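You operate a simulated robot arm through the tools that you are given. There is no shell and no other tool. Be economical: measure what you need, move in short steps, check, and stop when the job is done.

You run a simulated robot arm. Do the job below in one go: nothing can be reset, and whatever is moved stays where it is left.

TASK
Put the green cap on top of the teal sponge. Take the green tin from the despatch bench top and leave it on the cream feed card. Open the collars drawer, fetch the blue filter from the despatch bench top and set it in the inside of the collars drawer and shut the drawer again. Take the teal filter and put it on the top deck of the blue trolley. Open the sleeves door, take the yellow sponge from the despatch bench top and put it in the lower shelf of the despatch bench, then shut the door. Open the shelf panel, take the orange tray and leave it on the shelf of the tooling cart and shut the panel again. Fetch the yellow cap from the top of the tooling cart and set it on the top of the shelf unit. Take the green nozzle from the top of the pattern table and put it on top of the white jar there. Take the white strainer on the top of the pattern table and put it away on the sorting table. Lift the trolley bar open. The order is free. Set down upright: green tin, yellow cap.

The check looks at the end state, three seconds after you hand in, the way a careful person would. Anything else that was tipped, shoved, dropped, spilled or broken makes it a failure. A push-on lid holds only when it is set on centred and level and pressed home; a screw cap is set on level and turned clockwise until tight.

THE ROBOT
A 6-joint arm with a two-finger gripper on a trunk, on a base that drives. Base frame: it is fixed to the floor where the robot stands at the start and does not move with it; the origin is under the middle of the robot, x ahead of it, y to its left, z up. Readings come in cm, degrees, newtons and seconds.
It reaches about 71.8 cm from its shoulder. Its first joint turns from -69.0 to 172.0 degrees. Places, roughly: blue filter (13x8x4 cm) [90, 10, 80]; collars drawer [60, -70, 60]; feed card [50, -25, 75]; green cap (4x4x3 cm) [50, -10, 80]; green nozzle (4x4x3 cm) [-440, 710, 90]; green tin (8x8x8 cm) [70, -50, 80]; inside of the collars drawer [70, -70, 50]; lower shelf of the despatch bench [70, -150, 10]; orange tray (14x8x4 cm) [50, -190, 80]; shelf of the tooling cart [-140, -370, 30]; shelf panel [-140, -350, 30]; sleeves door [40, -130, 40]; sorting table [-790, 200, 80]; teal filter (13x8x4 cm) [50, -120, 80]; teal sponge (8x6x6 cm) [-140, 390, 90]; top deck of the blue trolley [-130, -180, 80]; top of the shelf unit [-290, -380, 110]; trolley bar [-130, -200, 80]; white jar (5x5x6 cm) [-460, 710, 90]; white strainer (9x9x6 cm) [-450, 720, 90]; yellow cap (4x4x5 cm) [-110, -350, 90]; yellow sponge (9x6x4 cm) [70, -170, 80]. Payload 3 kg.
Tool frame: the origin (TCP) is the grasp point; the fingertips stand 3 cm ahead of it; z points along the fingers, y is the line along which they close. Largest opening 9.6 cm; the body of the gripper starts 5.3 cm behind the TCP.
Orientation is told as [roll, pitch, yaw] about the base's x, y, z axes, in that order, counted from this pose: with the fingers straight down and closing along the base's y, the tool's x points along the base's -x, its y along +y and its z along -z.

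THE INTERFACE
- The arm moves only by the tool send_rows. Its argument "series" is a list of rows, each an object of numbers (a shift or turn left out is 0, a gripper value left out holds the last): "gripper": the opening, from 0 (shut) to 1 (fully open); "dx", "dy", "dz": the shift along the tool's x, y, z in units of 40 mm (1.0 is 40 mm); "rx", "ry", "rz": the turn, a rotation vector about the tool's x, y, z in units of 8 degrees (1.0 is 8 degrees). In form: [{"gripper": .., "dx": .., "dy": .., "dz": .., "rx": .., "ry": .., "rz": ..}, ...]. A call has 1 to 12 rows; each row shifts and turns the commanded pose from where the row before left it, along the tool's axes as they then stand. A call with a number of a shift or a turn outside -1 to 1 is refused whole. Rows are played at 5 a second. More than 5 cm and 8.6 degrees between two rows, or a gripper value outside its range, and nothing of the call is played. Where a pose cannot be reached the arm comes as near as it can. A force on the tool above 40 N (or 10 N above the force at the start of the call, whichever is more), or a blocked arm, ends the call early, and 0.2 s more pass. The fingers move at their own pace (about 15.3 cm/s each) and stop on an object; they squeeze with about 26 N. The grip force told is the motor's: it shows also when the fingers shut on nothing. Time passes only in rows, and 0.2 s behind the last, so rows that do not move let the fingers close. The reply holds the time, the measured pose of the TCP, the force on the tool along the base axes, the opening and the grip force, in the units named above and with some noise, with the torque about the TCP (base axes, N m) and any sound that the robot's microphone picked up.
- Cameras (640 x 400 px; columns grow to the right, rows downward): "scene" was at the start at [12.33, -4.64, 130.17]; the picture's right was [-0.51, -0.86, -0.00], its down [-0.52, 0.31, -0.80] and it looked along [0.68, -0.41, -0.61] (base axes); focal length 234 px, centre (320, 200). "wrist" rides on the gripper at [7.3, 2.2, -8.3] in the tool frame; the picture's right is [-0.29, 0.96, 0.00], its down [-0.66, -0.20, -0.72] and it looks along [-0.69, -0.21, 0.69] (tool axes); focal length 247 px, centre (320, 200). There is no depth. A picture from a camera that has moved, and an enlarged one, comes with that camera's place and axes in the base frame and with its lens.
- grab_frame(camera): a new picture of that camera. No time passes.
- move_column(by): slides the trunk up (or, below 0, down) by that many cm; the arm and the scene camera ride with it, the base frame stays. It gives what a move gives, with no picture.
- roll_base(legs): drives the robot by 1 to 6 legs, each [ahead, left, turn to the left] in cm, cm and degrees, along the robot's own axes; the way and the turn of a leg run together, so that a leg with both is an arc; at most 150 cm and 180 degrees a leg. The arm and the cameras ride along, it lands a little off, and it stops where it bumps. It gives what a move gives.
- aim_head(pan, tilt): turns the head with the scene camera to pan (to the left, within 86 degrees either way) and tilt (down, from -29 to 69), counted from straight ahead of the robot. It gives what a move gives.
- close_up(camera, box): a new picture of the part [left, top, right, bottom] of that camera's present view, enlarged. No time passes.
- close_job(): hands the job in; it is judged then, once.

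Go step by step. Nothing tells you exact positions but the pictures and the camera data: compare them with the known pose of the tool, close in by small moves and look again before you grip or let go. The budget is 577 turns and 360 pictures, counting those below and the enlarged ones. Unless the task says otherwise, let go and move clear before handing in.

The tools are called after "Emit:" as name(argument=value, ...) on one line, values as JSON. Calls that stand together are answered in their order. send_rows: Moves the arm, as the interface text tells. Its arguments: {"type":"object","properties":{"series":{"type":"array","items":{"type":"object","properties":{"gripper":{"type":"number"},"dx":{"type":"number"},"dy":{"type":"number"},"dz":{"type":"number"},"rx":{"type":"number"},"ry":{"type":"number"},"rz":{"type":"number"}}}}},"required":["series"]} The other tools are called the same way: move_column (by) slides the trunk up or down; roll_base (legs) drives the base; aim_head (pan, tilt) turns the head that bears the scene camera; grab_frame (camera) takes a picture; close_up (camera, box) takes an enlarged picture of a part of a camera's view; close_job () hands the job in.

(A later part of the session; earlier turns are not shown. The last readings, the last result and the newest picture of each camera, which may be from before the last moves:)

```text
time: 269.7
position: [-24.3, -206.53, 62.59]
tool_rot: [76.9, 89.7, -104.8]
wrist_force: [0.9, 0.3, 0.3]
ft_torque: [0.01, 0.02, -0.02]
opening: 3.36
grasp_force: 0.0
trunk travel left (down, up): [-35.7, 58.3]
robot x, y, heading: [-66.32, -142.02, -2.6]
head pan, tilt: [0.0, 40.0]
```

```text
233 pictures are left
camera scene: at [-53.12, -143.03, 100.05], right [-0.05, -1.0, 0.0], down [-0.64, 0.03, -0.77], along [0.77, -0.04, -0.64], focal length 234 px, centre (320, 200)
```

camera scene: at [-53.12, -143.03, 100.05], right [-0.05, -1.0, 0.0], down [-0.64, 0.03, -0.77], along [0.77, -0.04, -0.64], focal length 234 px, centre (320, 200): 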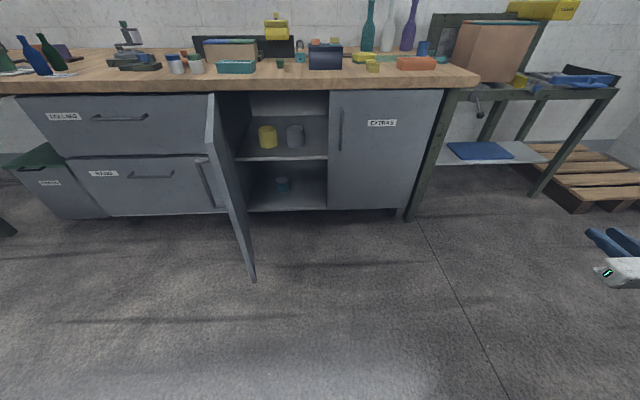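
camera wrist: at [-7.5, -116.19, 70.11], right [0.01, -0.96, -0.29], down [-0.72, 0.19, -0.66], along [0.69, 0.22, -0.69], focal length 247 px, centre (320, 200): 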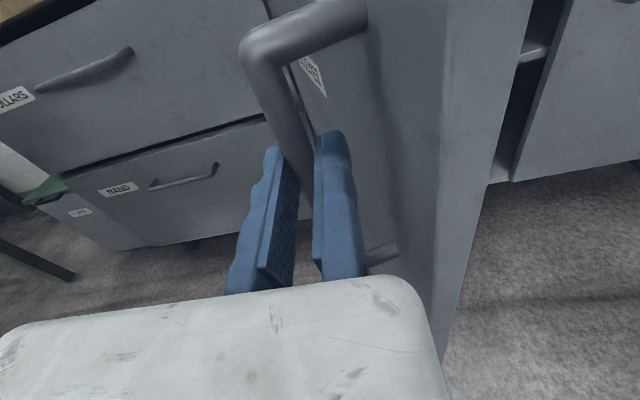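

Emit:
close_up(camera="scene", box=[180, 70, 420, 230])

Emit:
close_up(camera="scene", box=[200, 10, 480, 120])

```text
2.50 times, centred on (300, 150) of scene
camera zoom: at [-53.12, -143.03, 100.05], right [-0.05, -1.0, 0.0], down [-0.64, 0.03, -0.77], along [0.77, -0.04, -0.64], focal length 584 px, centre (370, 325)
```

zoom: 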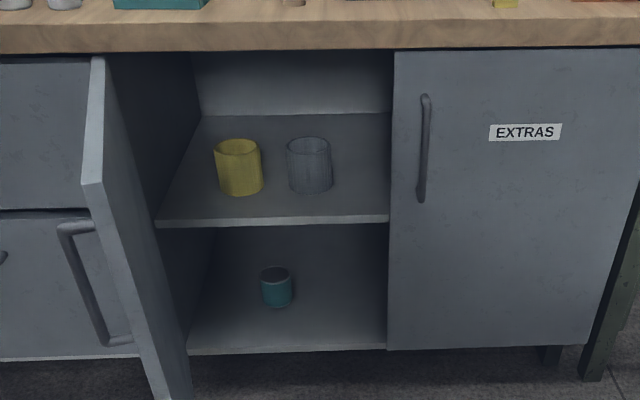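

```text
2.29 times, centred on (340, 65) of scene
camera zoom: at [-53.12, -143.03, 100.05], right [-0.05, -1.0, 0.0], down [-0.64, 0.03, -0.77], along [0.77, -0.04, -0.64], focal length 534 px, centre (274, 509)
```

zoom: 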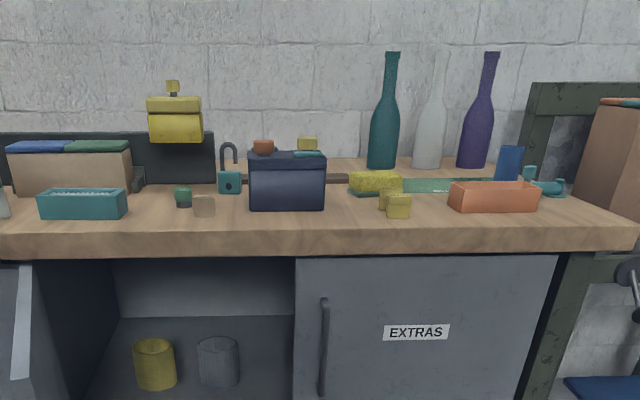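

The lower shelf is the cabinet floor at z≈15, with a small jar at the back left; there is room near y≈−138. Now I'll raise the trunk and return the tool to pointing down for the yellow sponge.

Emit:
move_column(by=40)

Emit:
move_column(by=17.5)

Emit:
send_rows(series=[{"gripper": 1, "dx": -0.65, "dz": -0.04, "ry": -0.94}, {"dx": -0.65, "dz": -0.04, "ry": -0.94}, {"dx": -0.65, "dz": -0.04, "ry": -0.94}, {"dx": -0.65, "dz": -0.04, "ry": -0.94}, {"dx": -0.65, "dz": -0.04, "ry": -0.94}, {"dx": -0.65, "dz": -0.04, "ry": -0.94}, {"dx": -0.65, "dz": -0.04, "ry": -0.94}, {"dx": -0.65, "dz": -0.04, "ry": -0.94}, {"dx": -0.65, "dz": -0.04, "ry": -0.94}, {"dx": -0.65, "dz": -0.04, "ry": -0.94}, {"dx": -0.65, "dz": -0.04, "ry": -0.94}, {"dx": -0.6, "dz": -0.04, "ry": -0.91}])

```text
time: 273.5
position: [-24.23, -206.62, 102.57]
tool_rot: [76.8, 89.8, -105.0]
wrist_force: [-0.4, 0.0, 0.8]
ft_torque: [-0.02, 0.0, -0.04]
opening: 3.37
grasp_force: 0.1
trunk travel left (down, up): [-75.7, 18.3]
robot x, y, heading: [-66.9, -141.84, -2.8]
head pan, tilt: [0.0, 40.0]
```

```text
time: 275.5
position: [-24.17, -206.66, 120.1]
tool_rot: [75.5, 89.8, -106.4]
wrist_force: [-0.2, 0.2, 0.4]
ft_torque: [-0.01, -0.01, 0.02]
opening: 3.33
grasp_force: 0.1
trunk travel left (down, up): [-93.2, 0.8]
robot x, y, heading: [-66.66, -142.21, -2.7]
head pan, tilt: [0.0, 40.0]
```

```text
time: 278.1
position: [-43.77, -206.37, 100.01]
tool_rot: [0.2, -0.1, 178.1]
wrist_force: [0.1, -0.3, 0.3]
ft_torque: [-0.03, 0.02, 0.05]
opening: 9.6
grasp_force: 0.1
trunk travel left (down, up): [-93.2, 0.8]
robot x, y, heading: [-66.46, -141.94, -2.7]
head pan, tilt: [0.0, 40.0]
```

Emit:
send_rows(series=[{"rz": 1}, {"rz": 1}, {"rz": 1}, {"rz": 1}, {"rz": 1}, {"rz": 1}, {"rz": 1}, {"rz": 1}, {"rz": 1}, {"rz": 1}, {"rz": 1}, {"rz": 1}])

Emit:
send_rows(series=[{"rz": 1}, {"rz": 1}, {"rz": 1}, {"rz": 1}, {"rz": 1}, {"rz": 1}, {"rz": 1}, {"rz": 0.6}])

Emit:
roll_base(legs=[[0, 0, 68.7], [0.8, -52, 0]])

Emit:
grab_frame(camera="wrist")

```text
time: 280.7
position: [-43.51, -207.03, 99.98]
tool_rot: [0.2, 0.2, 126.3]
wrist_force: [0.3, 1.0, 0.0]
ft_torque: [-0.01, -0.03, 0.0]
opening: 9.59
grasp_force: 0.1
out of reach, approached as far as the arm can: row 5, 7, 8, 9, 10, 11, 12
trunk travel left (down, up): [-93.2, 0.8]
robot x, y, heading: [-66.29, -142.19, -2.8]
head pan, tilt: [0.0, 40.0]
```

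```text
time: 282.5
position: [-43.72, -206.66, 99.98]
tool_rot: [0.2, 0.3, 124.0]
wrist_force: [0.2, -0.8, 0.0]
ft_torque: [-0.03, -0.02, 0.01]
opening: 9.6
grasp_force: 0.1
out of reach, approached as far as the arm can: row 1, 2, 3, 4, 5, 6, 7, 8
trunk travel left (down, up): [-93.2, 0.8]
robot x, y, heading: [-66.19, -141.97, -2.9]
head pan, tilt: [0.0, 40.0]
```

```text
time: 288.4
position: [48.68, -168.23, 99.95]
tool_rot: [0.1, 0.4, -168.9]
wrist_force: [0.3, 0.3, 0.3]
ft_torque: [-0.01, 0.02, 0.0]
opening: 9.57
grasp_force: 0.1
trunk travel left (down, up): [-93.2, 0.8]
robot x, y, heading: [-19.3, -163.99, 64.0]
head pan, tilt: [0.0, 40.0]
```

```text
230 pictures are left
camera wrist: at [56.24, -169.03, 108.52], right [-0.11, -0.99, 0.0], down [-0.69, 0.07, 0.72], along [-0.71, 0.08, -0.7], focal length 247 px, centre (320, 200)
```

wrist: 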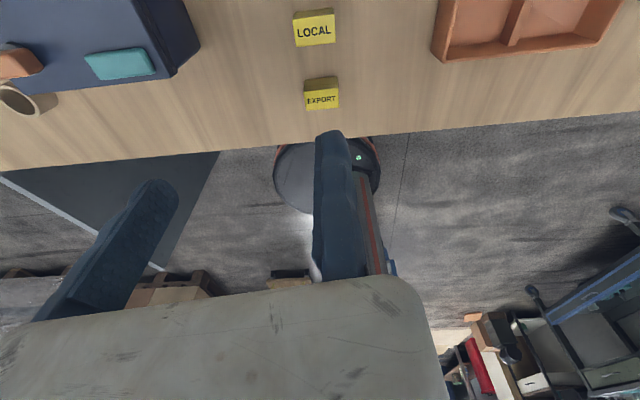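

The wrist's last joint hit its limit that way, so I'll turn it back the other way to line up the closing direction with x.

Emit:
send_rows(series=[{"rz": -1}, {"rz": -1}, {"rz": -1}, {"rz": -1}, {"rz": -1}, {"rz": -1}, {"rz": -1}, {"rz": -1}, {"rz": -1}, {"rz": -0.86}])

Emit:
roll_base(legs=[[6.5, -13, 0]])

Emit:
grab_frame(camera="wrist")

```text
time: 290.6
position: [48.92, -168.14, 100.0]
tool_rot: [0.3, -0.1, -90.0]
wrist_force: [-1.2, 0.0, 0.2]
ft_torque: [0.02, -0.01, 0.0]
opening: 9.57
grasp_force: 0.0
trunk travel left (down, up): [-93.2, 0.8]
robot x, y, heading: [-19.51, -163.82, 64.2]
head pan, tilt: [0.0, 40.0]
```

```text
time: 292.0
position: [63.34, -167.92, 100.09]
tool_rot: [0.4, -0.2, -90.3]
wrist_force: [-0.2, 0.4, 0.4]
ft_torque: [0.01, 0.0, -0.02]
opening: 9.58
grasp_force: 0.0
trunk travel left (down, up): [-93.2, 0.8]
robot x, y, heading: [-5.1, -163.87, 64.1]
head pan, tilt: [0.0, 40.0]
```

```text
229 pictures are left
camera wrist: at [65.47, -160.57, 108.63], right [0.95, -0.3, 0.01], down [-0.21, -0.66, 0.72], along [-0.21, -0.69, -0.69], focal length 247 px, centre (320, 200)
```

wrist: 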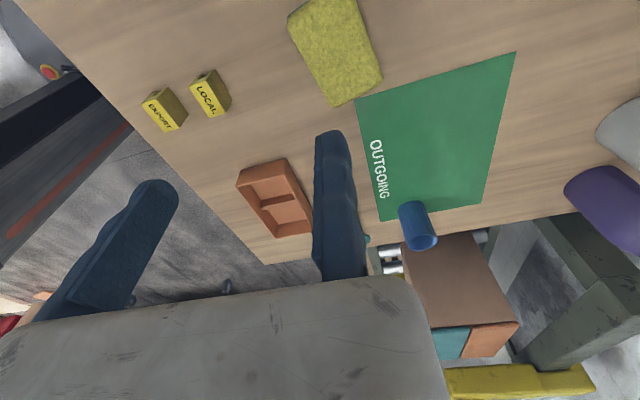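

The sponge is centred near (65, −167.6), turned about 14°. I'll unwind the wrist to put the camera on the clear side and line up the fingers.

Emit:
send_rows(series=[{"rz": -1}, {"rz": -1}, {"rz": -1}, {"rz": -1}, {"rz": -1}, {"rz": -1}, {"rz": -1}, {"rz": -1}, {"rz": -1}, {"rz": -1}, {"rz": -1}, {"rz": -1}])

Emit:
send_rows(series=[{"rz": -1}, {"rz": -1}, {"rz": -1}, {"rz": -1}, {"rz": -1}, {"rz": -1}, {"rz": -1}, {"rz": -1}, {"rz": -1}, {"rz": -1}, {"rz": -1}, {"rz": -1}])

Emit:
roll_base(legs=[[-2.1, 2.3, 0]])

Emit:
grab_frame(camera="wrist")

```text
time: 294.6
position: [63.69, -167.8, 100.01]
tool_rot: [-0.1, -0.3, 6.1]
wrist_force: [0.4, -0.1, 0.3]
ft_torque: [0.0, 0.01, -0.05]
opening: 9.59
grasp_force: 0.0
trunk travel left (down, up): [-93.2, 0.8]
robot x, y, heading: [-4.98, -163.58, 64.1]
head pan, tilt: [0.0, 40.0]
```

```text
time: 297.2
position: [63.52, -167.85, 99.96]
tool_rot: [-0.2, 0.2, 101.9]
wrist_force: [-0.5, -0.1, 0.1]
ft_torque: [-0.06, 0.01, -0.03]
opening: 9.59
grasp_force: 0.1
trunk travel left (down, up): [-93.2, 0.8]
robot x, y, heading: [-5.17, -163.87, 64.3]
head pan, tilt: [0.0, 40.0]
```

```text
time: 298.0
position: [60.91, -168.65, 99.57]
tool_rot: [0.0, 0.1, 102.0]
wrist_force: [0.8, 0.4, -0.9]
ft_torque: [0.0, 0.03, -0.02]
opening: 9.63
grasp_force: 0.1
trunk travel left (down, up): [-93.2, 0.8]
robot x, y, heading: [-7.8, -164.68, 64.3]
head pan, tilt: [0.0, 40.0]
```

```text
228 pictures are left
camera wrist: at [60.14, -176.26, 108.12], right [-1.0, 0.09, 0.0], down [0.06, 0.69, 0.72], along [0.07, 0.72, -0.69], focal length 247 px, centre (320, 200)
```

wrist: 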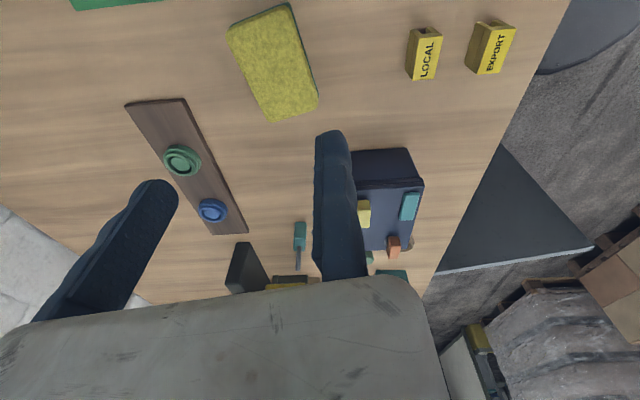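

Emit:
send_rows(series=[{"dx": 0.13, "dy": 0.18}, {}])

Emit:
move_column(by=-11.5)

Emit:
grab_frame(camera="wrist")

```text
time: 298.6
position: [60.41, -169.4, 99.74]
tool_rot: [-0.1, 0.1, 101.9]
wrist_force: [-0.4, -0.2, 0.5]
ft_torque: [0.0, -0.01, -0.02]
opening: 9.57
grasp_force: 0.0
out of reach, approached as far as the arm can: row 1
trunk travel left (down, up): [-93.2, 0.8]
robot x, y, heading: [-8.02, -164.61, 64.1]
head pan, tilt: [0.0, 40.0]
```

```text
time: 300.1
position: [60.28, -169.37, 88.39]
tool_rot: [-0.1, 0.1, 101.7]
wrist_force: [0.0, 1.1, -0.3]
ft_torque: [0.02, -0.01, -0.03]
opening: 9.61
grasp_force: 0.1
trunk travel left (down, up): [-81.7, 12.3]
robot x, y, heading: [-7.9, -164.75, 64.5]
head pan, tilt: [0.0, 40.0]
```

```text
227 pictures are left
camera wrist: at [59.51, -177.12, 96.77], right [-1.0, 0.09, 0.0], down [0.06, 0.69, 0.72], along [0.07, 0.72, -0.69], focal length 247 px, centre (320, 200)
```

wrist: 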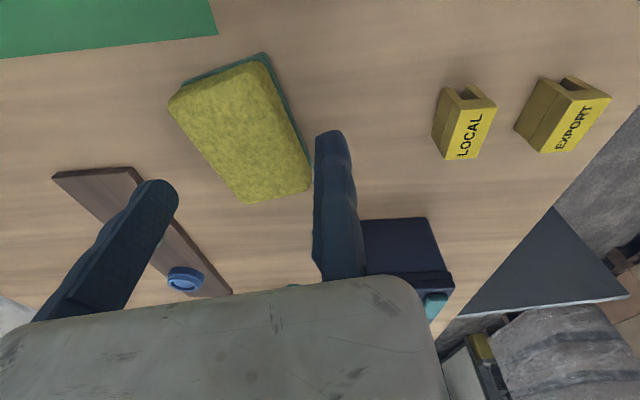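

Emit:
move_column(by=-5.3)

Emit:
send_rows(series=[{"gripper": 0}, {"gripper": 0}, {"gripper": 0}, {"gripper": 0}])

Emit:
grab_frame(camera="wrist")

```text
time: 301.0
position: [60.26, -169.47, 83.0]
tool_rot: [-0.2, 0.0, 101.9]
wrist_force: [-1.3, 0.1, 3.5]
ft_torque: [0.03, 0.13, 0.02]
opening: 9.61
grasp_force: 0.1
trunk travel left (down, up): [-76.4, 17.6]
robot x, y, heading: [-7.97, -164.22, 64.3]
head pan, tilt: [0.0, 40.0]
```

```text
time: 302.0
position: [60.38, -169.56, 83.03]
tool_rot: [-0.1, 0.1, 101.9]
wrist_force: [0.7, 0.7, 2.1]
ft_torque: [0.01, 0.05, 0.01]
opening: 5.88
grasp_force: 26.4
trunk travel left (down, up): [-76.4, 17.6]
robot x, y, heading: [-7.92, -164.22, 64.2]
head pan, tilt: [0.0, 40.0]
```

```text
226 pictures are left
camera wrist: at [59.49, -177.11, 91.49], right [-1.0, 0.09, 0.0], down [0.06, 0.69, 0.72], along [0.07, 0.72, -0.69], focal length 247 px, centre (320, 200)
```

wrist: 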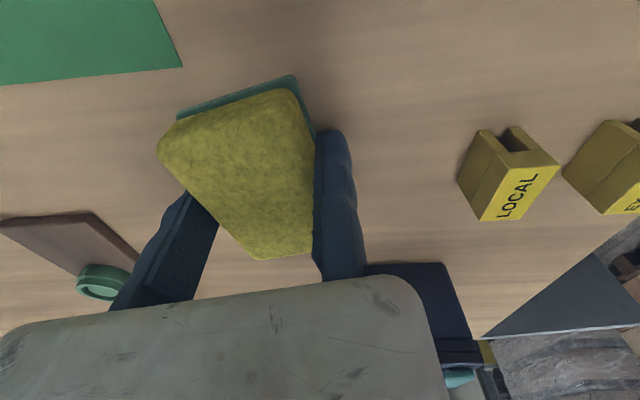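

The sponge is held. I'll lift, back away, and set the tool leaning 45° outward so I can enter the low cabinet from the side away from the open door.

Emit:
move_column(by=17)

Emit:
roll_base(legs=[[-18, 37, 0], [0, 0, 25.8]])

Emit:
send_rows(series=[{"rz": -0.93}, {"rz": -0.93}, {"rz": -0.93}, {"rz": -0.93}, {"rz": -0.93}, {"rz": -0.93}, {"rz": -0.93}])

Emit:
send_rows(series=[{"dx": 0.54, "dz": -0.03, "ry": 0.78}, {"dx": 0.54, "dz": -0.03, "ry": 0.78}, {"dx": 0.54, "dz": -0.03, "ry": 0.78}, {"dx": 0.54, "dz": -0.03, "ry": 0.78}, {"dx": 0.54, "dz": -0.03, "ry": 0.78}, {"dx": 0.54, "dz": -0.03, "ry": 0.78}, {"dx": 0.54, "dz": -0.03, "ry": 0.78}, {}])

Emit:
aim_head(pan=-80, tilt=40)

Emit:
grab_frame(camera="scene")

```text
time: 303.9
position: [60.43, -169.38, 99.94]
tool_rot: [-0.2, 0.1, 101.8]
wrist_force: [0.4, 0.2, -0.3]
ft_torque: [0.02, 0.02, 0.01]
opening: 5.87
grasp_force: 26.0
trunk travel left (down, up): [-93.4, 0.6]
robot x, y, heading: [-8.05, -164.5, 64.3]
head pan, tilt: [0.0, 40.0]
```

```text
time: 307.7
position: [15.85, -140.19, 100.1]
tool_rot: [-0.2, 0.2, 126.9]
wrist_force: [0.3, -0.5, -0.2]
ft_torque: [0.0, 0.03, 0.0]
opening: 5.85
grasp_force: 25.7
trunk travel left (down, up): [-93.4, 0.6]
robot x, y, heading: [-48.19, -164.43, 89.4]
head pan, tilt: [0.0, 40.0]
```

```text
time: 309.3
position: [15.87, -140.15, 99.97]
tool_rot: [-0.1, 0.2, 179.1]
wrist_force: [0.4, -0.2, 0.1]
ft_torque: [-0.03, -0.03, 0.01]
opening: 5.83
grasp_force: 25.8
trunk travel left (down, up): [-93.4, 0.6]
robot x, y, heading: [-48.28, -164.84, 89.2]
head pan, tilt: [0.0, 40.0]
```

```text
time: 311.1
position: [29.16, -140.05, 105.21]
tool_rot: [0.0, 44.0, 179.0]
wrist_force: [1.0, -0.5, 0.4]
ft_torque: [-0.02, 0.01, 0.02]
opening: 5.84
grasp_force: 26.0
out of reach, approached as far as the arm can: row 6
trunk travel left (down, up): [-93.4, 0.6]
robot x, y, heading: [-47.86, -164.94, 89.5]
head pan, tilt: [0.0, 40.0]
```

```text
time: 312.7
position: [29.06, -140.16, 105.27]
tool_rot: [-0.1, 43.9, 178.8]
wrist_force: [0.1, 0.2, -0.2]
ft_torque: [0.01, 0.0, -0.01]
opening: 5.83
grasp_force: 25.9
trunk travel left (down, up): [-93.4, 0.6]
robot x, y, heading: [-48.02, -164.67, 89.3]
head pan, tilt: [-80.0, 40.0]
```

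```text
225 pictures are left
camera scene: at [-39.6, -158.38, 157.75], right [0.16, -0.99, 0.0], down [-0.63, -0.1, -0.77], along [0.76, 0.12, -0.64], focal length 234 px, centre (320, 200)
```

scene: 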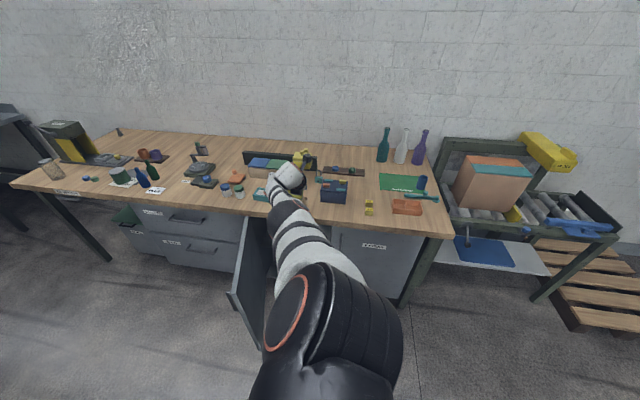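

Emit:
roll_base(legs=[[0, 6, 0]])

Emit:
move_column(by=-40)

Emit:
move_column(by=-38)

Emit:
grab_frame(camera="wrist")

Emit:
grab_frame(camera="scene")

```text
time: 313.6
position: [23.77, -140.29, 104.92]
tool_rot: [0.0, 43.5, 178.7]
wrist_force: [0.9, 0.7, -0.5]
ft_torque: [-0.05, 0.03, -0.01]
opening: 5.89
grasp_force: 25.8
trunk travel left (down, up): [-93.4, 0.6]
robot x, y, heading: [-53.8, -164.48, 89.3]
head pan, tilt: [-80.0, 40.0]
```

```text
time: 317.4
position: [23.43, -140.28, 65.2]
tool_rot: [0.0, 43.9, 178.8]
wrist_force: [-0.7, -1.0, -1.0]
ft_torque: [0.0, 0.01, 0.0]
opening: 5.87
grasp_force: 26.1
trunk travel left (down, up): [-53.4, 40.6]
robot x, y, heading: [-53.76, -165.01, 89.0]
head pan, tilt: [-80.0, 40.0]
```

```text
time: 321.1
position: [23.4, -140.31, 27.41]
tool_rot: [0.1, 43.8, 178.8]
wrist_force: [0.2, 0.6, -1.3]
ft_torque: [-0.02, -0.05, -0.02]
opening: 5.83
grasp_force: 26.5
trunk travel left (down, up): [-15.4, 78.6]
robot x, y, heading: [-53.73, -164.64, 89.1]
head pan, tilt: [-80.0, 40.0]
```

```text
224 pictures are left
camera wrist: at [22.74, -142.59, 38.52], right [-0.23, -0.95, -0.2], down [-0.97, 0.22, 0.06], along [-0.01, 0.21, -0.98], focal length 247 px, centre (320, 200)
```

wrist: 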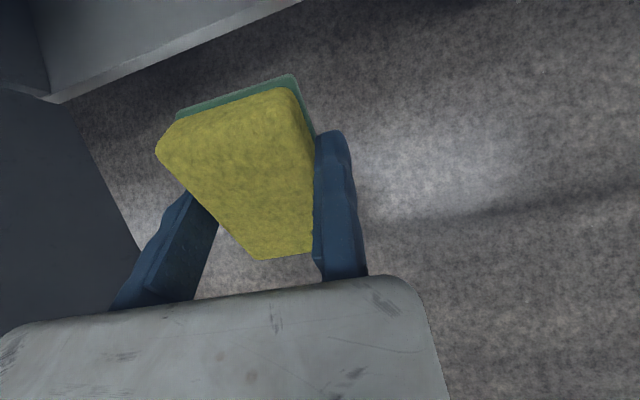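

```text
223 pictures are left
camera scene: at [-45.41, -158.34, 79.76], right [0.16, -0.99, 0.0], down [-0.63, -0.1, -0.77], along [0.76, 0.12, -0.64], focal length 234 px, centre (320, 200)
```

scene: 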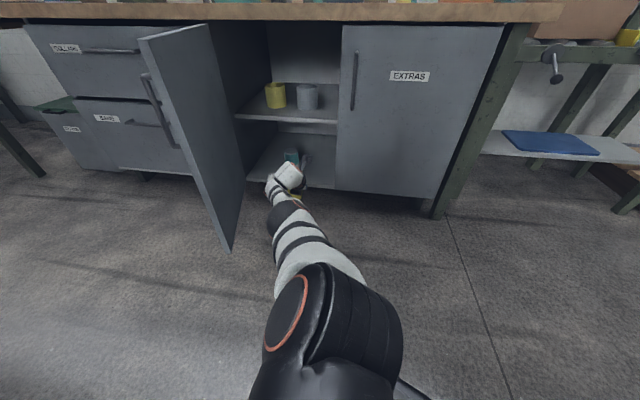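

Emit:
roll_base(legs=[[0, -14, 0]])

Emit:
grab_frame(camera="wrist")

Emit:
close_up(camera="scene", box=[200, 60, 400, 220])

```text
time: 322.5
position: [37.49, -140.28, 27.29]
tool_rot: [-0.1, 43.8, 178.8]
wrist_force: [-0.3, -0.3, -0.3]
ft_torque: [0.0, 0.03, -0.02]
opening: 5.86
grasp_force: 26.1
trunk travel left (down, up): [-15.4, 78.6]
robot x, y, heading: [-39.39, -164.7, 89.4]
head pan, tilt: [-80.0, 40.0]
```

```text
222 pictures are left
camera wrist: at [36.88, -142.56, 38.51], right [-0.23, -0.95, -0.2], down [-0.97, 0.22, 0.06], along [-0.02, 0.21, -0.98], focal length 247 px, centre (320, 200)
```

wrist: 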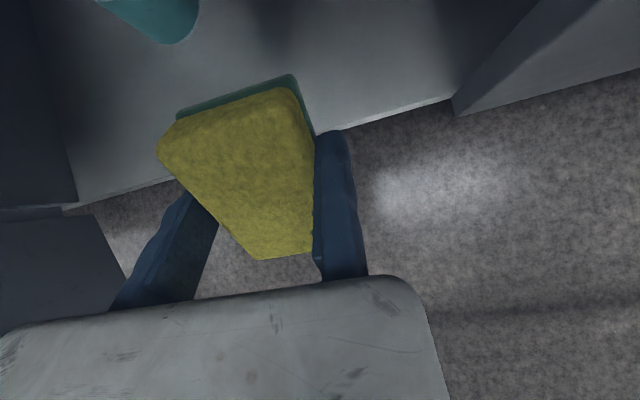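

```text
2.50 times, centred on (300, 140) of scene
camera zoom: at [-31.23, -158.51, 79.75], right [0.16, -0.99, 0.0], down [-0.63, -0.1, -0.77], along [0.76, 0.12, -0.64], focal length 584 px, centre (370, 350)
```

zoom: 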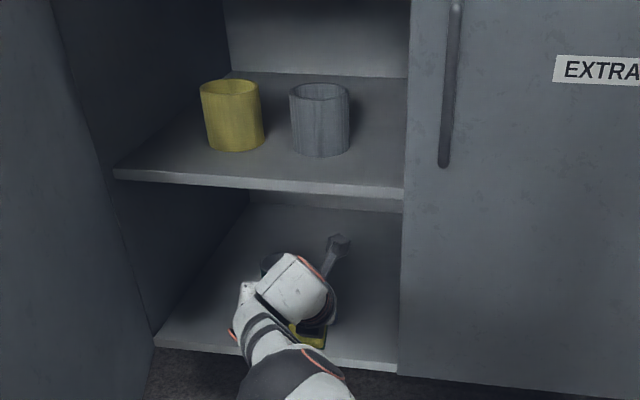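

Emit:
roll_base(legs=[[0, -11.5, 0]])

Emit:
move_column(by=-4)

Emit:
grab_frame(camera="wrist")

Emit:
close_up(camera="scene", box=[200, 60, 400, 220])

```text
time: 323.7
position: [49.12, -140.09, 27.29]
tool_rot: [0.0, 44.0, 179.1]
wrist_force: [0.8, 0.4, 0.0]
ft_torque: [0.0, 0.0, 0.0]
opening: 5.86
grasp_force: 26.0
trunk travel left (down, up): [-15.4, 78.6]
robot x, y, heading: [-28.06, -164.75, 89.5]
head pan, tilt: [-80.0, 40.0]
```

```text
time: 324.5
position: [48.94, -140.06, 23.25]
tool_rot: [-0.1, 43.9, 179.1]
wrist_force: [-0.3, -0.4, -0.3]
ft_torque: [0.02, 0.0, 0.02]
opening: 5.86
grasp_force: 26.3
trunk travel left (down, up): [-11.4, 82.6]
robot x, y, heading: [-27.81, -164.49, 89.2]
head pan, tilt: [-80.0, 40.0]
```

```text
220 pictures are left
camera wrist: at [48.38, -142.45, 34.51], right [-0.23, -0.95, -0.2], down [-0.97, 0.22, 0.06], along [-0.02, 0.21, -0.98], focal length 247 px, centre (320, 200)
```

wrist: 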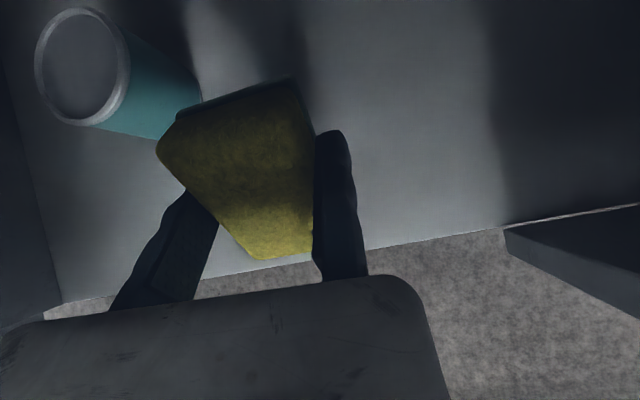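

```text
2.50 times, centred on (300, 140) of scene
camera zoom: at [-19.68, -158.61, 75.75], right [0.16, -0.99, 0.0], down [-0.63, -0.11, -0.77], along [0.76, 0.13, -0.64], focal length 584 px, centre (370, 350)
```

zoom: 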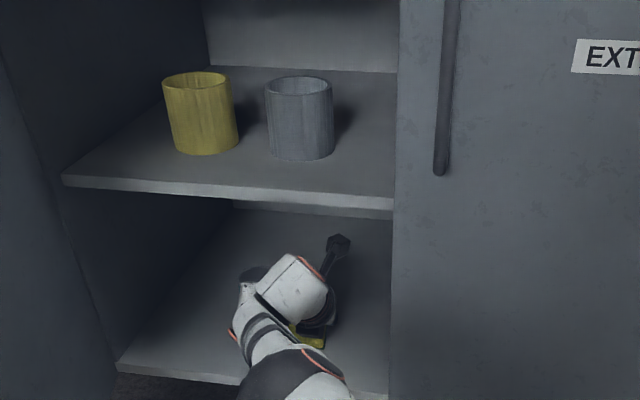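

The sponge is just above the shelf, clear of the jar. I'll lower until it touches.

Emit:
move_column(by=-1)

Emit:
move_column(by=-1)

```text
time: 325.1
position: [49.03, -140.11, 22.22]
tool_rot: [-0.1, 44.0, 179.1]
wrist_force: [0.1, 0.8, -0.3]
ft_torque: [0.0, 0.03, 0.0]
opening: 5.87
grasp_force: 25.9
trunk travel left (down, up): [-10.4, 83.6]
robot x, y, heading: [-27.77, -164.78, 89.6]
head pan, tilt: [-80.0, 40.0]
```

```text
time: 325.7
position: [48.83, -140.21, 21.31]
tool_rot: [-0.1, 43.8, 179.1]
wrist_force: [1.4, 0.5, 0.5]
ft_torque: [0.01, 0.0, -0.01]
opening: 5.85
grasp_force: 25.7
trunk travel left (down, up): [-9.4, 84.6]
robot x, y, heading: [-27.85, -164.58, 89.9]
head pan, tilt: [-80.0, 40.0]
```

Emit:
move_column(by=-1)

Emit:
move_column(by=-1)

Emit:
move_column(by=-1)

```text
time: 326.2
position: [49.01, -140.24, 20.25]
tool_rot: [-0.2, 43.9, 179.1]
wrist_force: [0.3, 0.0, 0.3]
ft_torque: [-0.01, 0.0, 0.01]
opening: 5.84
grasp_force: 25.8
trunk travel left (down, up): [-8.4, 85.6]
robot x, y, heading: [-28.58, -164.99, 89.8]
head pan, tilt: [-80.0, 40.0]
```

```text
time: 326.8
position: [49.04, -140.1, 19.68]
tool_rot: [-0.2, 44.1, 179.0]
wrist_force: [-1.0, 0.9, 8.7]
ft_torque: [0.18, 0.17, 0.0]
opening: 5.86
grasp_force: 26.1
trunk travel left (down, up): [-7.4, 86.6]
robot x, y, heading: [-27.82, -165.03, 89.6]
head pan, tilt: [-80.0, 40.0]
```

```text
time: 327.4
position: [49.19, -140.21, 19.2]
tool_rot: [-0.6, 44.8, 178.8]
wrist_force: [13.0, 2.1, 32.6]
ft_torque: [0.83, -0.13, -0.39]
opening: 5.84
grasp_force: 26.5
trunk travel left (down, up): [-6.4, 87.6]
robot x, y, heading: [-28.03, -164.92, 89.3]
head pan, tilt: [-80.0, 40.0]
```

Emit:
move_column(by=1)

Emit:
send_rows(series=[{"gripper": 1}, {"gripper": 1}, {"gripper": 1}, {}])

Emit:
grab_frame(camera="wrist")

```text
time: 328.0
position: [48.92, -140.27, 19.27]
tool_rot: [0.1, 43.9, 179.2]
wrist_force: [0.6, -0.1, 9.5]
ft_torque: [0.4, 0.16, 0.0]
opening: 5.83
grasp_force: 26.0
trunk travel left (down, up): [-7.4, 86.6]
robot x, y, heading: [-28.28, -164.87, 89.4]
head pan, tilt: [-80.0, 40.0]
```

```text
time: 329.0
position: [48.89, -140.19, 19.32]
tool_rot: [0.0, 43.9, 179.1]
wrist_force: [0.0, 0.3, 0.7]
ft_torque: [0.0, 0.0, -0.02]
opening: 9.61
grasp_force: 0.0
trunk travel left (down, up): [-7.4, 86.6]
robot x, y, heading: [-27.87, -164.99, 89.2]
head pan, tilt: [-80.0, 40.0]
```

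```text
218 pictures are left
camera wrist: at [48.38, -142.44, 30.5], right [-0.23, -0.95, -0.2], down [-0.97, 0.22, 0.06], along [-0.02, 0.21, -0.98], focal length 247 px, centre (320, 200)
```

wrist: 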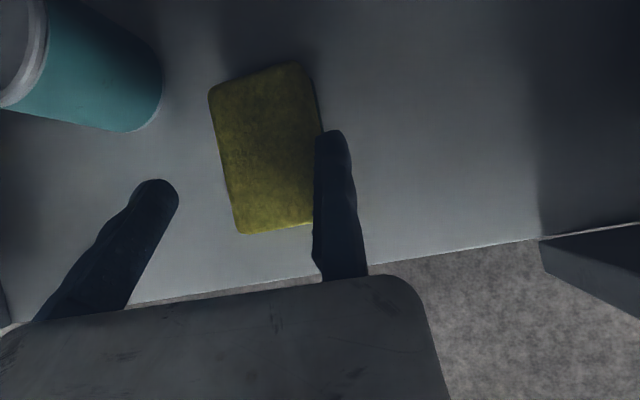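

The sponge lies flat on the lower shelf. I'll retreat straight out.

Emit:
send_rows(series=[{"dy": 0.12}, {}])

Emit:
move_column(by=3)

Emit:
roll_base(legs=[[0, 34, 0]])

Emit:
grab_frame(camera="scene")

```text
time: 329.6
position: [48.85, -140.53, 19.31]
tool_rot: [0.0, 43.8, 179.1]
wrist_force: [0.0, -0.3, 0.3]
ft_torque: [-0.01, 0.0, -0.01]
opening: 9.6
grasp_force: 0.1
trunk travel left (down, up): [-7.4, 86.6]
robot x, y, heading: [-28.23, -165.05, 89.5]
head pan, tilt: [-80.0, 40.0]
```

```text
time: 330.3
position: [48.97, -140.68, 22.17]
tool_rot: [0.0, 43.9, 179.1]
wrist_force: [-0.1, -0.7, 0.3]
ft_torque: [0.01, -0.01, 0.03]
opening: 9.59
grasp_force: 0.1
trunk travel left (down, up): [-10.4, 83.6]
robot x, y, heading: [-27.95, -164.7, 89.7]
head pan, tilt: [-80.0, 40.0]
```

```text
time: 332.6
position: [13.97, -139.55, 22.34]
tool_rot: [-0.1, 43.8, 179.8]
wrist_force: [0.0, 0.8, -0.2]
ft_torque: [0.0, -0.01, 0.0]
opening: 9.62
grasp_force: 0.0
trunk travel left (down, up): [-10.4, 83.6]
robot x, y, heading: [-62.79, -165.13, 90.3]
head pan, tilt: [-80.0, 40.0]
```

```text
217 pictures are left
camera scene: at [-54.27, -158.41, 74.75], right [0.18, -0.98, 0.0], down [-0.63, -0.11, -0.77], along [0.75, 0.14, -0.64], focal length 234 px, centre (320, 200)
```

scene: 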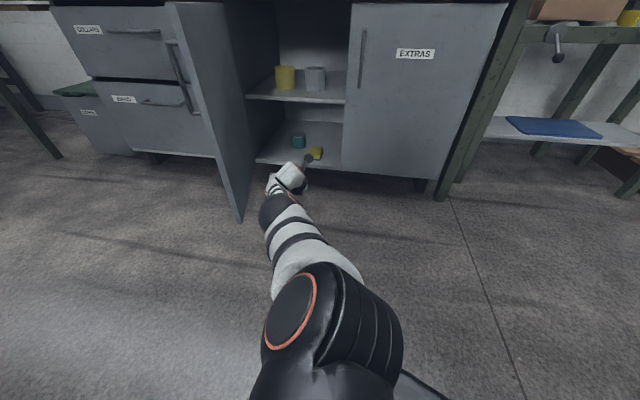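

Now to shut the door. I'll raise, turn to face the bench, square the tool up, and swing it forward again.

Emit:
move_column(by=40)

Emit:
roll_base(legs=[[0, 0, -90.3]])

Emit:
send_rows(series=[{"gripper": 0, "dx": -0.54, "dz": -0.03, "ry": -0.78}, {"dx": -0.54, "dz": -0.03, "ry": -0.78}, {"dx": -0.54, "dz": -0.03, "ry": -0.78}, {"dx": -0.54, "dz": -0.03, "ry": -0.78}, {"dx": -0.54, "dz": -0.03, "ry": -0.78}, {"dx": -0.54, "dz": -0.03, "ry": -0.78}, {"dx": -0.54, "dz": -0.03, "ry": -0.8}])

Emit:
send_rows(series=[{"rz": 1}, {"rz": 1}, {"rz": 1}, {"rz": 1}, {"rz": 1}, {"rz": 1}, {"rz": 1}, {"rz": 1}, {"rz": 1}, {"rz": 1}, {"rz": 1}, {"rz": 0.2}])

```text
time: 336.4
position: [14.12, -139.57, 62.36]
tool_rot: [-0.2, 44.0, 179.9]
wrist_force: [0.6, 0.2, -0.2]
ft_torque: [-0.02, 0.0, -0.02]
opening: 9.59
grasp_force: 0.2
trunk travel left (down, up): [-50.4, 43.6]
robot x, y, heading: [-62.54, -164.69, 90.2]
head pan, tilt: [-80.0, 40.0]
```

```text
time: 340.6
position: [-34.79, -240.64, 62.34]
tool_rot: [-0.2, 43.8, 91.7]
wrist_force: [0.2, -0.5, -0.1]
ft_torque: [-0.01, 0.03, 0.0]
opening: 9.59
grasp_force: 0.0
trunk travel left (down, up): [-50.4, 43.6]
robot x, y, heading: [-62.66, -164.78, 2.3]
head pan, tilt: [-80.0, 40.0]
```

```text
time: 342.2
position: [-35.12, -227.17, 56.74]
tool_rot: [0.0, -0.3, 91.8]
wrist_force: [0.3, 0.1, 0.2]
ft_torque: [0.01, -0.01, 0.0]
opening: 0.0
grasp_force: 25.7
out of reach, approached as far as the arm can: row 7
trunk travel left (down, up): [-50.4, 43.6]
robot x, y, heading: [-62.49, -164.53, 2.0]
head pan, tilt: [-80.0, 40.0]
```

```text
time: 344.8
position: [-35.23, -227.0, 56.6]
tool_rot: [-0.1, 0.0, 2.0]
wrist_force: [0.4, 0.4, -0.2]
ft_torque: [0.04, 0.0, 0.0]
opening: 0.0
grasp_force: 25.8
trunk travel left (down, up): [-50.4, 43.6]
robot x, y, heading: [-62.03, -164.61, 2.3]
head pan, tilt: [-80.0, 40.0]
```

Emit:
send_rows(series=[{"dx": -0.65, "dz": -0.04, "ry": -0.94}, {"dx": -0.65, "dz": -0.04, "ry": -0.94}, {"dx": -0.65, "dz": -0.04, "ry": -0.94}, {"dx": -0.65, "dz": -0.04, "ry": -0.94}, {"dx": -0.65, "dz": -0.04, "ry": -0.94}, {"dx": -0.65, "dz": -0.04, "ry": -0.94}, {"dx": -0.65, "dz": -0.04, "ry": -0.94}, {"dx": -0.65, "dz": -0.04, "ry": -0.94}, {"dx": -0.65, "dz": -0.04, "ry": -0.94}, {"dx": -0.65, "dz": -0.04, "ry": -0.94}, {"dx": -0.65, "dz": -0.04, "ry": -0.94}, {"dx": -0.6, "dz": -0.04, "ry": -0.9}])

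Emit:
roll_base(legs=[[0, 0, -2.3], [0, 128, 0]])

Emit:
aim_head(pan=-60, tilt=40)

Emit:
grab_frame(camera="scene")

```text
time: 347.4
position: [-15.09, -226.14, 76.28]
tool_rot: [-151.5, -89.8, 153.6]
wrist_force: [-0.5, -0.5, 0.1]
ft_torque: [-0.03, -0.01, 0.0]
opening: 0.0
grasp_force: 26.1
trunk travel left (down, up): [-50.4, 43.6]
robot x, y, heading: [-62.78, -164.52, 2.0]
head pan, tilt: [-80.0, 40.0]
```

```text
time: 354.4
position: [-17.16, -96.07, 76.37]
tool_rot: [-77.4, -89.8, 78.0]
wrist_force: [0.0, -0.5, 0.6]
ft_torque: [0.03, 0.0, 0.01]
opening: 0.02
grasp_force: 25.2
trunk travel left (down, up): [-50.4, 43.6]
robot x, y, heading: [-62.32, -32.79, 0.4]
head pan, tilt: [-80.0, 40.0]
```

```text
time: 355.2
position: [-17.2, -96.1, 76.18]
tool_rot: [-74.4, -90.1, 74.9]
wrist_force: [0.1, -1.5, -0.6]
ft_torque: [-0.01, 0.02, -0.01]
opening: 0.0
grasp_force: 25.7
trunk travel left (down, up): [-50.4, 43.6]
robot x, y, heading: [-62.94, -32.93, 0.5]
head pan, tilt: [-60.0, 40.0]
```

```text
216 pictures are left
camera scene: at [-53.45, -40.7, 114.75], right [-0.86, -0.5, 0.0], down [-0.32, 0.56, -0.77], along [0.39, -0.66, -0.64], focal length 234 px, centre (320, 200)
```

scene: 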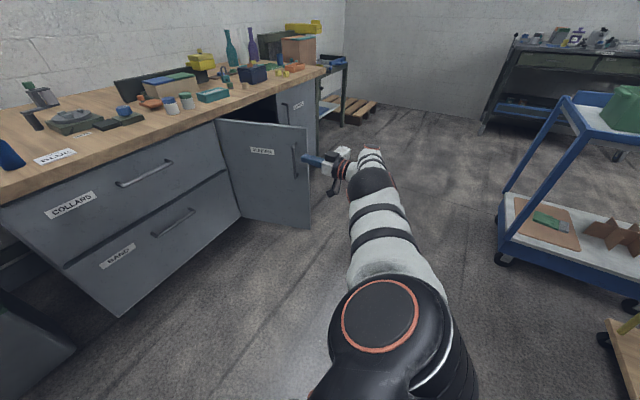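

Emit:
move_column(by=-32)

Emit:
roll_base(legs=[[26, 0, 0]])

Emit:
grab_frame(camera="scene")

```text
time: 358.4
position: [-17.09, -96.04, 44.16]
tool_rot: [-76.9, -89.9, 77.4]
wrist_force: [-0.5, -0.7, -0.5]
ft_torque: [-0.01, -0.02, -0.02]
opening: 0.02
grasp_force: 25.7
trunk travel left (down, up): [-18.4, 75.6]
robot x, y, heading: [-62.77, -33.2, -0.0]
head pan, tilt: [-60.0, 40.0]
```

```text
time: 360.2
position: [8.2, -96.1, 44.21]
tool_rot: [-70.6, -90.0, 70.9]
wrist_force: [-0.3, 0.8, -0.5]
ft_torque: [-0.02, 0.0, -0.05]
opening: 0.01
grasp_force: 25.9
trunk travel left (down, up): [-18.4, 75.6]
robot x, y, heading: [-37.45, -32.97, 0.2]
head pan, tilt: [-60.0, 40.0]
```

```text
215 pictures are left
camera scene: at [-28.08, -40.57, 82.75], right [-0.86, -0.5, 0.0], down [-0.32, 0.56, -0.77], along [0.39, -0.66, -0.64], focal length 234 px, centre (320, 200)
```

scene: 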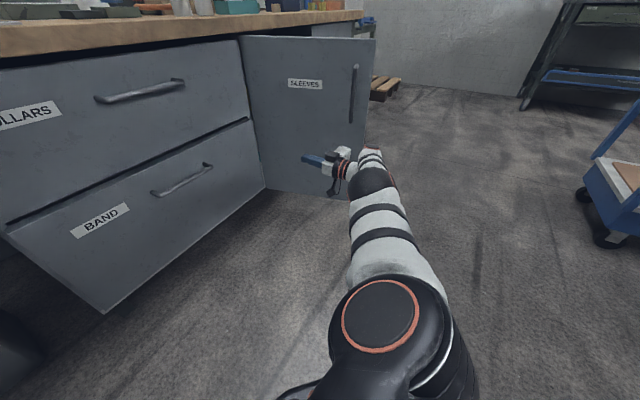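

Tool is beside the door's outer face. I'll push it toward closed along its arc.

Emit:
roll_base(legs=[[0, -14, 0], [3, -9, 0]])

Emit:
grab_frame(camera="scene")

```text
time: 362.2
position: [10.98, -119.09, 44.32]
tool_rot: [-59.6, -90.1, 59.9]
wrist_force: [-0.2, -0.4, 0.2]
ft_torque: [-0.02, -0.01, 0.02]
opening: 0.0
grasp_force: 26.0
trunk travel left (down, up): [-18.4, 75.6]
robot x, y, heading: [-33.92, -55.9, -0.0]
head pan, tilt: [-60.0, 40.0]
```

```text
214 pictures are left
camera scene: at [-25.1, -63.54, 82.75], right [-0.87, -0.5, 0.0], down [-0.32, 0.56, -0.77], along [0.38, -0.66, -0.64], focal length 234 px, centre (320, 200)
```

scene: 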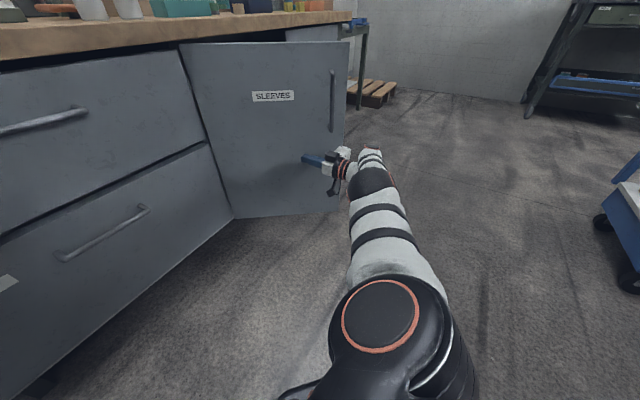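

Emit:
roll_base(legs=[[6.7, -8, 0], [9, -5, 0]])

Emit:
roll_base(legs=[[8, -2, 0]])

Emit:
grab_frame(camera="scene")

```text
time: 364.2
position: [26.4, -132.24, 44.17]
tool_rot: [-57.7, -89.9, 57.9]
wrist_force: [-0.6, 0.2, -0.1]
ft_torque: [-0.04, -0.03, -0.01]
opening: 0.03
grasp_force: 25.9
trunk travel left (down, up): [-18.4, 75.6]
robot x, y, heading: [-18.49, -69.19, 0.2]
head pan, tilt: [-60.0, 40.0]
```

```text
time: 365.2
position: [34.34, -134.37, 44.24]
tool_rot: [-55.4, -89.9, 55.9]
wrist_force: [-0.2, 0.2, -0.8]
ft_torque: [-0.01, -0.01, 0.01]
opening: 0.0
grasp_force: 26.3
trunk travel left (down, up): [-18.4, 75.6]
robot x, y, heading: [-10.78, -71.36, 0.3]
head pan, tilt: [-60.0, 40.0]
```

```text
213 pictures are left
camera scene: at [-1.62, -78.75, 82.75], right [-0.86, -0.5, 0.0], down [-0.32, 0.56, -0.77], along [0.39, -0.66, -0.64], focal length 234 px, centre (320, 200)
```

scene: 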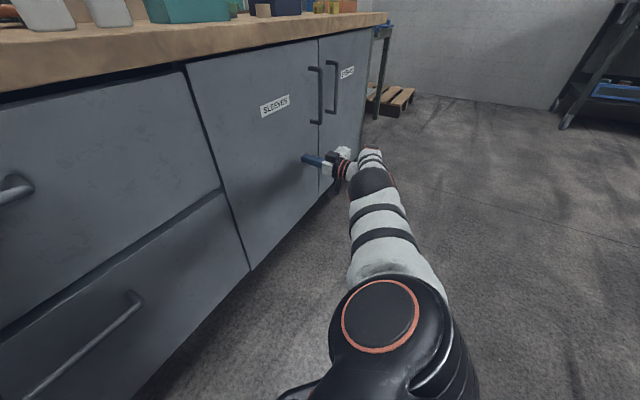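

Emit:
roll_base(legs=[[4.5, 0, 0]])

Emit:
roll_base(legs=[[1.2, 0, 0]])

Emit:
close_up(camera="scene", box=[180, 10, 420, 280])

```text
time: 366.2
position: [37.81, -134.28, 44.18]
tool_rot: [-12.9, -89.7, 13.3]
wrist_force: [-1.0, 0.2, 0.5]
ft_torque: [-0.02, 0.01, 0.04]
opening: 0.0
grasp_force: 33.3
trunk travel left (down, up): [-18.4, 75.6]
robot x, y, heading: [-6.9, -71.2, -0.0]
head pan, tilt: [-60.0, 40.0]
stopped in leg 1: the force on the tool passed its limit at 64 N (the readings are from after the stop); the commanded pose is now the measured one
```

```text
time: 367.0
position: [37.89, -134.55, 43.89]
tool_rot: [-7.2, -89.4, 7.5]
wrist_force: [-2.1, 0.9, 2.1]
ft_torque: [-0.02, -0.06, -0.01]
opening: 0.01
grasp_force: 32.8
trunk travel left (down, up): [-18.4, 75.6]
robot x, y, heading: [-6.34, -70.63, -0.1]
head pan, tilt: [-60.0, 40.0]
stopped in leg 1: the force on the tool passed its limit at 55 N (the readings are from after the stop); the commanded pose is now the measured one
```

```text
1.48 times, centred on (300, 145) of scene
camera zoom: at [2.7, -78.74, 82.76], right [-0.87, -0.5, 0.0], down [-0.32, 0.56, -0.77], along [0.38, -0.66, -0.64], focal length 346 px, centre (350, 282)
```

zoom: 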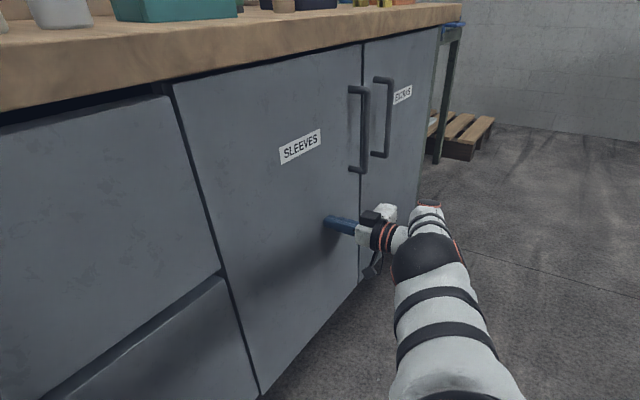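

The door is shut flush. Next is the teal filter: I'll back off, return the tool to vertical and move opposite it.

Emit:
roll_base(legs=[[-45, 0, 0]])

Emit:
move_column(by=40)

Emit:
move_column(by=34)

Emit:
send_rows(series=[{"gripper": 1, "dx": 0.65, "dz": -0.04, "ry": 0.94}, {"dx": 0.65, "dz": -0.04, "ry": 0.94}, {"dx": 0.65, "dz": -0.04, "ry": 0.94}, {"dx": 0.65, "dz": -0.04, "ry": 0.94}, {"dx": 0.65, "dz": -0.04, "ry": 0.94}, {"dx": 0.65, "dz": -0.04, "ry": 0.94}, {"dx": 0.65, "dz": -0.04, "ry": 0.94}, {"dx": 0.65, "dz": -0.04, "ry": 0.94}, {"dx": 0.65, "dz": -0.04, "ry": 0.94}, {"dx": 0.65, "dz": -0.04, "ry": 0.94}, {"dx": 0.65, "dz": -0.04, "ry": 0.94}, {"dx": 0.6, "dz": -0.04, "ry": 0.91}])

Emit:
grab_frame(camera="scene")

```text
time: 369.7
position: [-7.01, -134.35, 43.93]
tool_rot: [-5.5, -89.2, 6.0]
wrist_force: [0.2, 0.1, -0.7]
ft_torque: [-0.06, 0.02, -0.02]
opening: 0.0
grasp_force: 32.9
trunk travel left (down, up): [-18.4, 75.6]
robot x, y, heading: [-51.37, -71.36, -0.4]
head pan, tilt: [-60.0, 40.0]
```

```text
time: 373.5
position: [-6.94, -134.31, 83.93]
tool_rot: [-5.0, -89.3, 5.5]
wrist_force: [-1.0, 0.0, -0.3]
ft_torque: [-0.02, -0.01, 0.04]
opening: 0.01
grasp_force: 32.6
trunk travel left (down, up): [-58.4, 35.6]
robot x, y, heading: [-51.21, -71.27, -0.4]
head pan, tilt: [-60.0, 40.0]
```

```text
time: 376.9
position: [-6.92, -134.47, 117.97]
tool_rot: [-5.1, -89.4, 5.5]
wrist_force: [-0.1, 0.0, 0.8]
ft_torque: [-0.03, -0.01, -0.01]
opening: 0.01
grasp_force: 32.7
trunk travel left (down, up): [-92.4, 1.6]
robot x, y, heading: [-51.43, -71.65, -0.3]
head pan, tilt: [-60.0, 40.0]
```

```text
time: 379.5
position: [-26.99, -134.44, 98.19]
tool_rot: [-0.1, 0.8, 0.4]
wrist_force: [0.9, 0.5, 0.8]
ft_torque: [-0.02, 0.02, 0.01]
opening: 9.59
grasp_force: 0.0
trunk travel left (down, up): [-92.4, 1.6]
robot x, y, heading: [-51.42, -71.14, -0.2]
head pan, tilt: [-60.0, 40.0]
```

```text
211 pictures are left
camera scene: at [-42.2, -78.66, 156.76], right [-0.87, -0.5, 0.0], down [-0.32, 0.56, -0.77], along [0.38, -0.66, -0.64], focal length 234 px, centre (320, 200)
```

scene: 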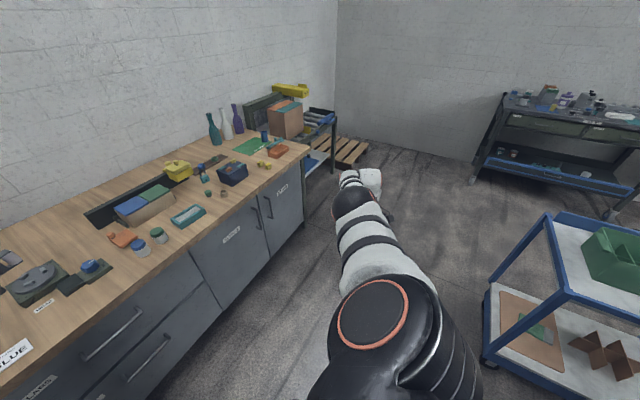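

Emit:
send_rows(series=[{"dx": 0.2, "dy": 0.2}, {"dy": 0.2}, {}])

Emit:
grab_frame(camera="scene")

```text
time: 380.3
position: [-27.21, -134.39, 97.52]
tool_rot: [0.1, 0.8, 0.4]
wrist_force: [-0.3, 0.7, 0.4]
ft_torque: [0.0, 0.01, 0.01]
opening: 9.61
grasp_force: 0.1
out of reach, approached as far as the arm can: row 1, 2
trunk travel left (down, up): [-92.4, 1.6]
robot x, y, heading: [-51.03, -71.15, -0.3]
head pan, tilt: [-60.0, 40.0]
```

```text
210 pictures are left
camera scene: at [-42.17, -78.66, 156.75], right [-0.87, -0.5, 0.0], down [-0.32, 0.56, -0.77], along [0.38, -0.66, -0.64], focal length 234 px, centre (320, 200)
```

scene: 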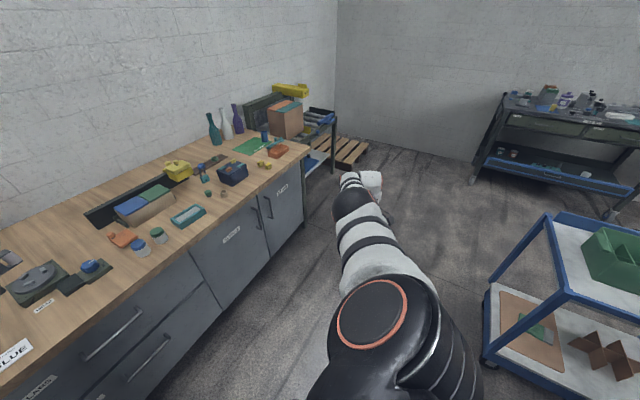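

Emit:
send_rows(series=[{"rx": -0.7}, {"dx": -0.75, "dy": 0.4}, {"dx": -0.75, "dy": 0.4}, {"dx": -0.75, "dy": 0.4}, {"dx": 0.75, "dy": -0.4, "dz": 0.05}, {"dx": 0.75, "dy": -0.4, "dz": 0.05}, {"dx": 0.75, "dy": -0.4, "dz": 0.05}, {"rx": 0.7}, {"dy": 0.1}, {}])

Emit:
grab_frame(camera="scene")

```text
time: 382.5
position: [-26.44, -133.49, 96.2]
tool_rot: [-0.1, 0.8, 0.4]
wrist_force: [-0.4, -0.3, -0.3]
ft_torque: [0.02, 0.01, -0.01]
opening: 9.61
grasp_force: 0.1
out of reach, approached as far as the arm can: row 2, 7, 8, 9
trunk travel left (down, up): [-92.4, 1.6]
robot x, y, heading: [-51.37, -71.16, -0.2]
head pan, tilt: [-60.0, 40.0]
```

```text
209 pictures are left
camera scene: at [-42.15, -78.64, 156.75], right [-0.87, -0.5, 0.0], down [-0.32, 0.56, -0.77], along [0.38, -0.66, -0.64], focal length 234 px, centre (320, 200)
```

scene: 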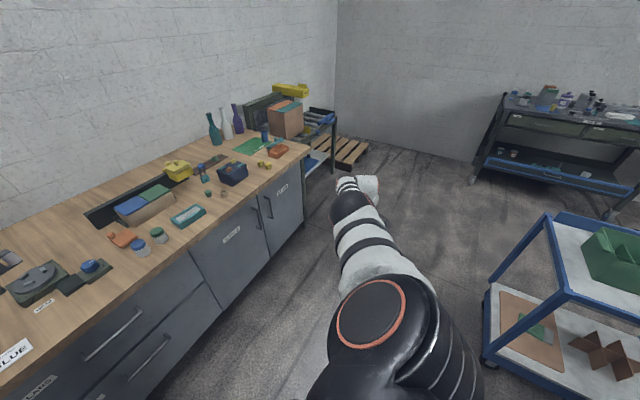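

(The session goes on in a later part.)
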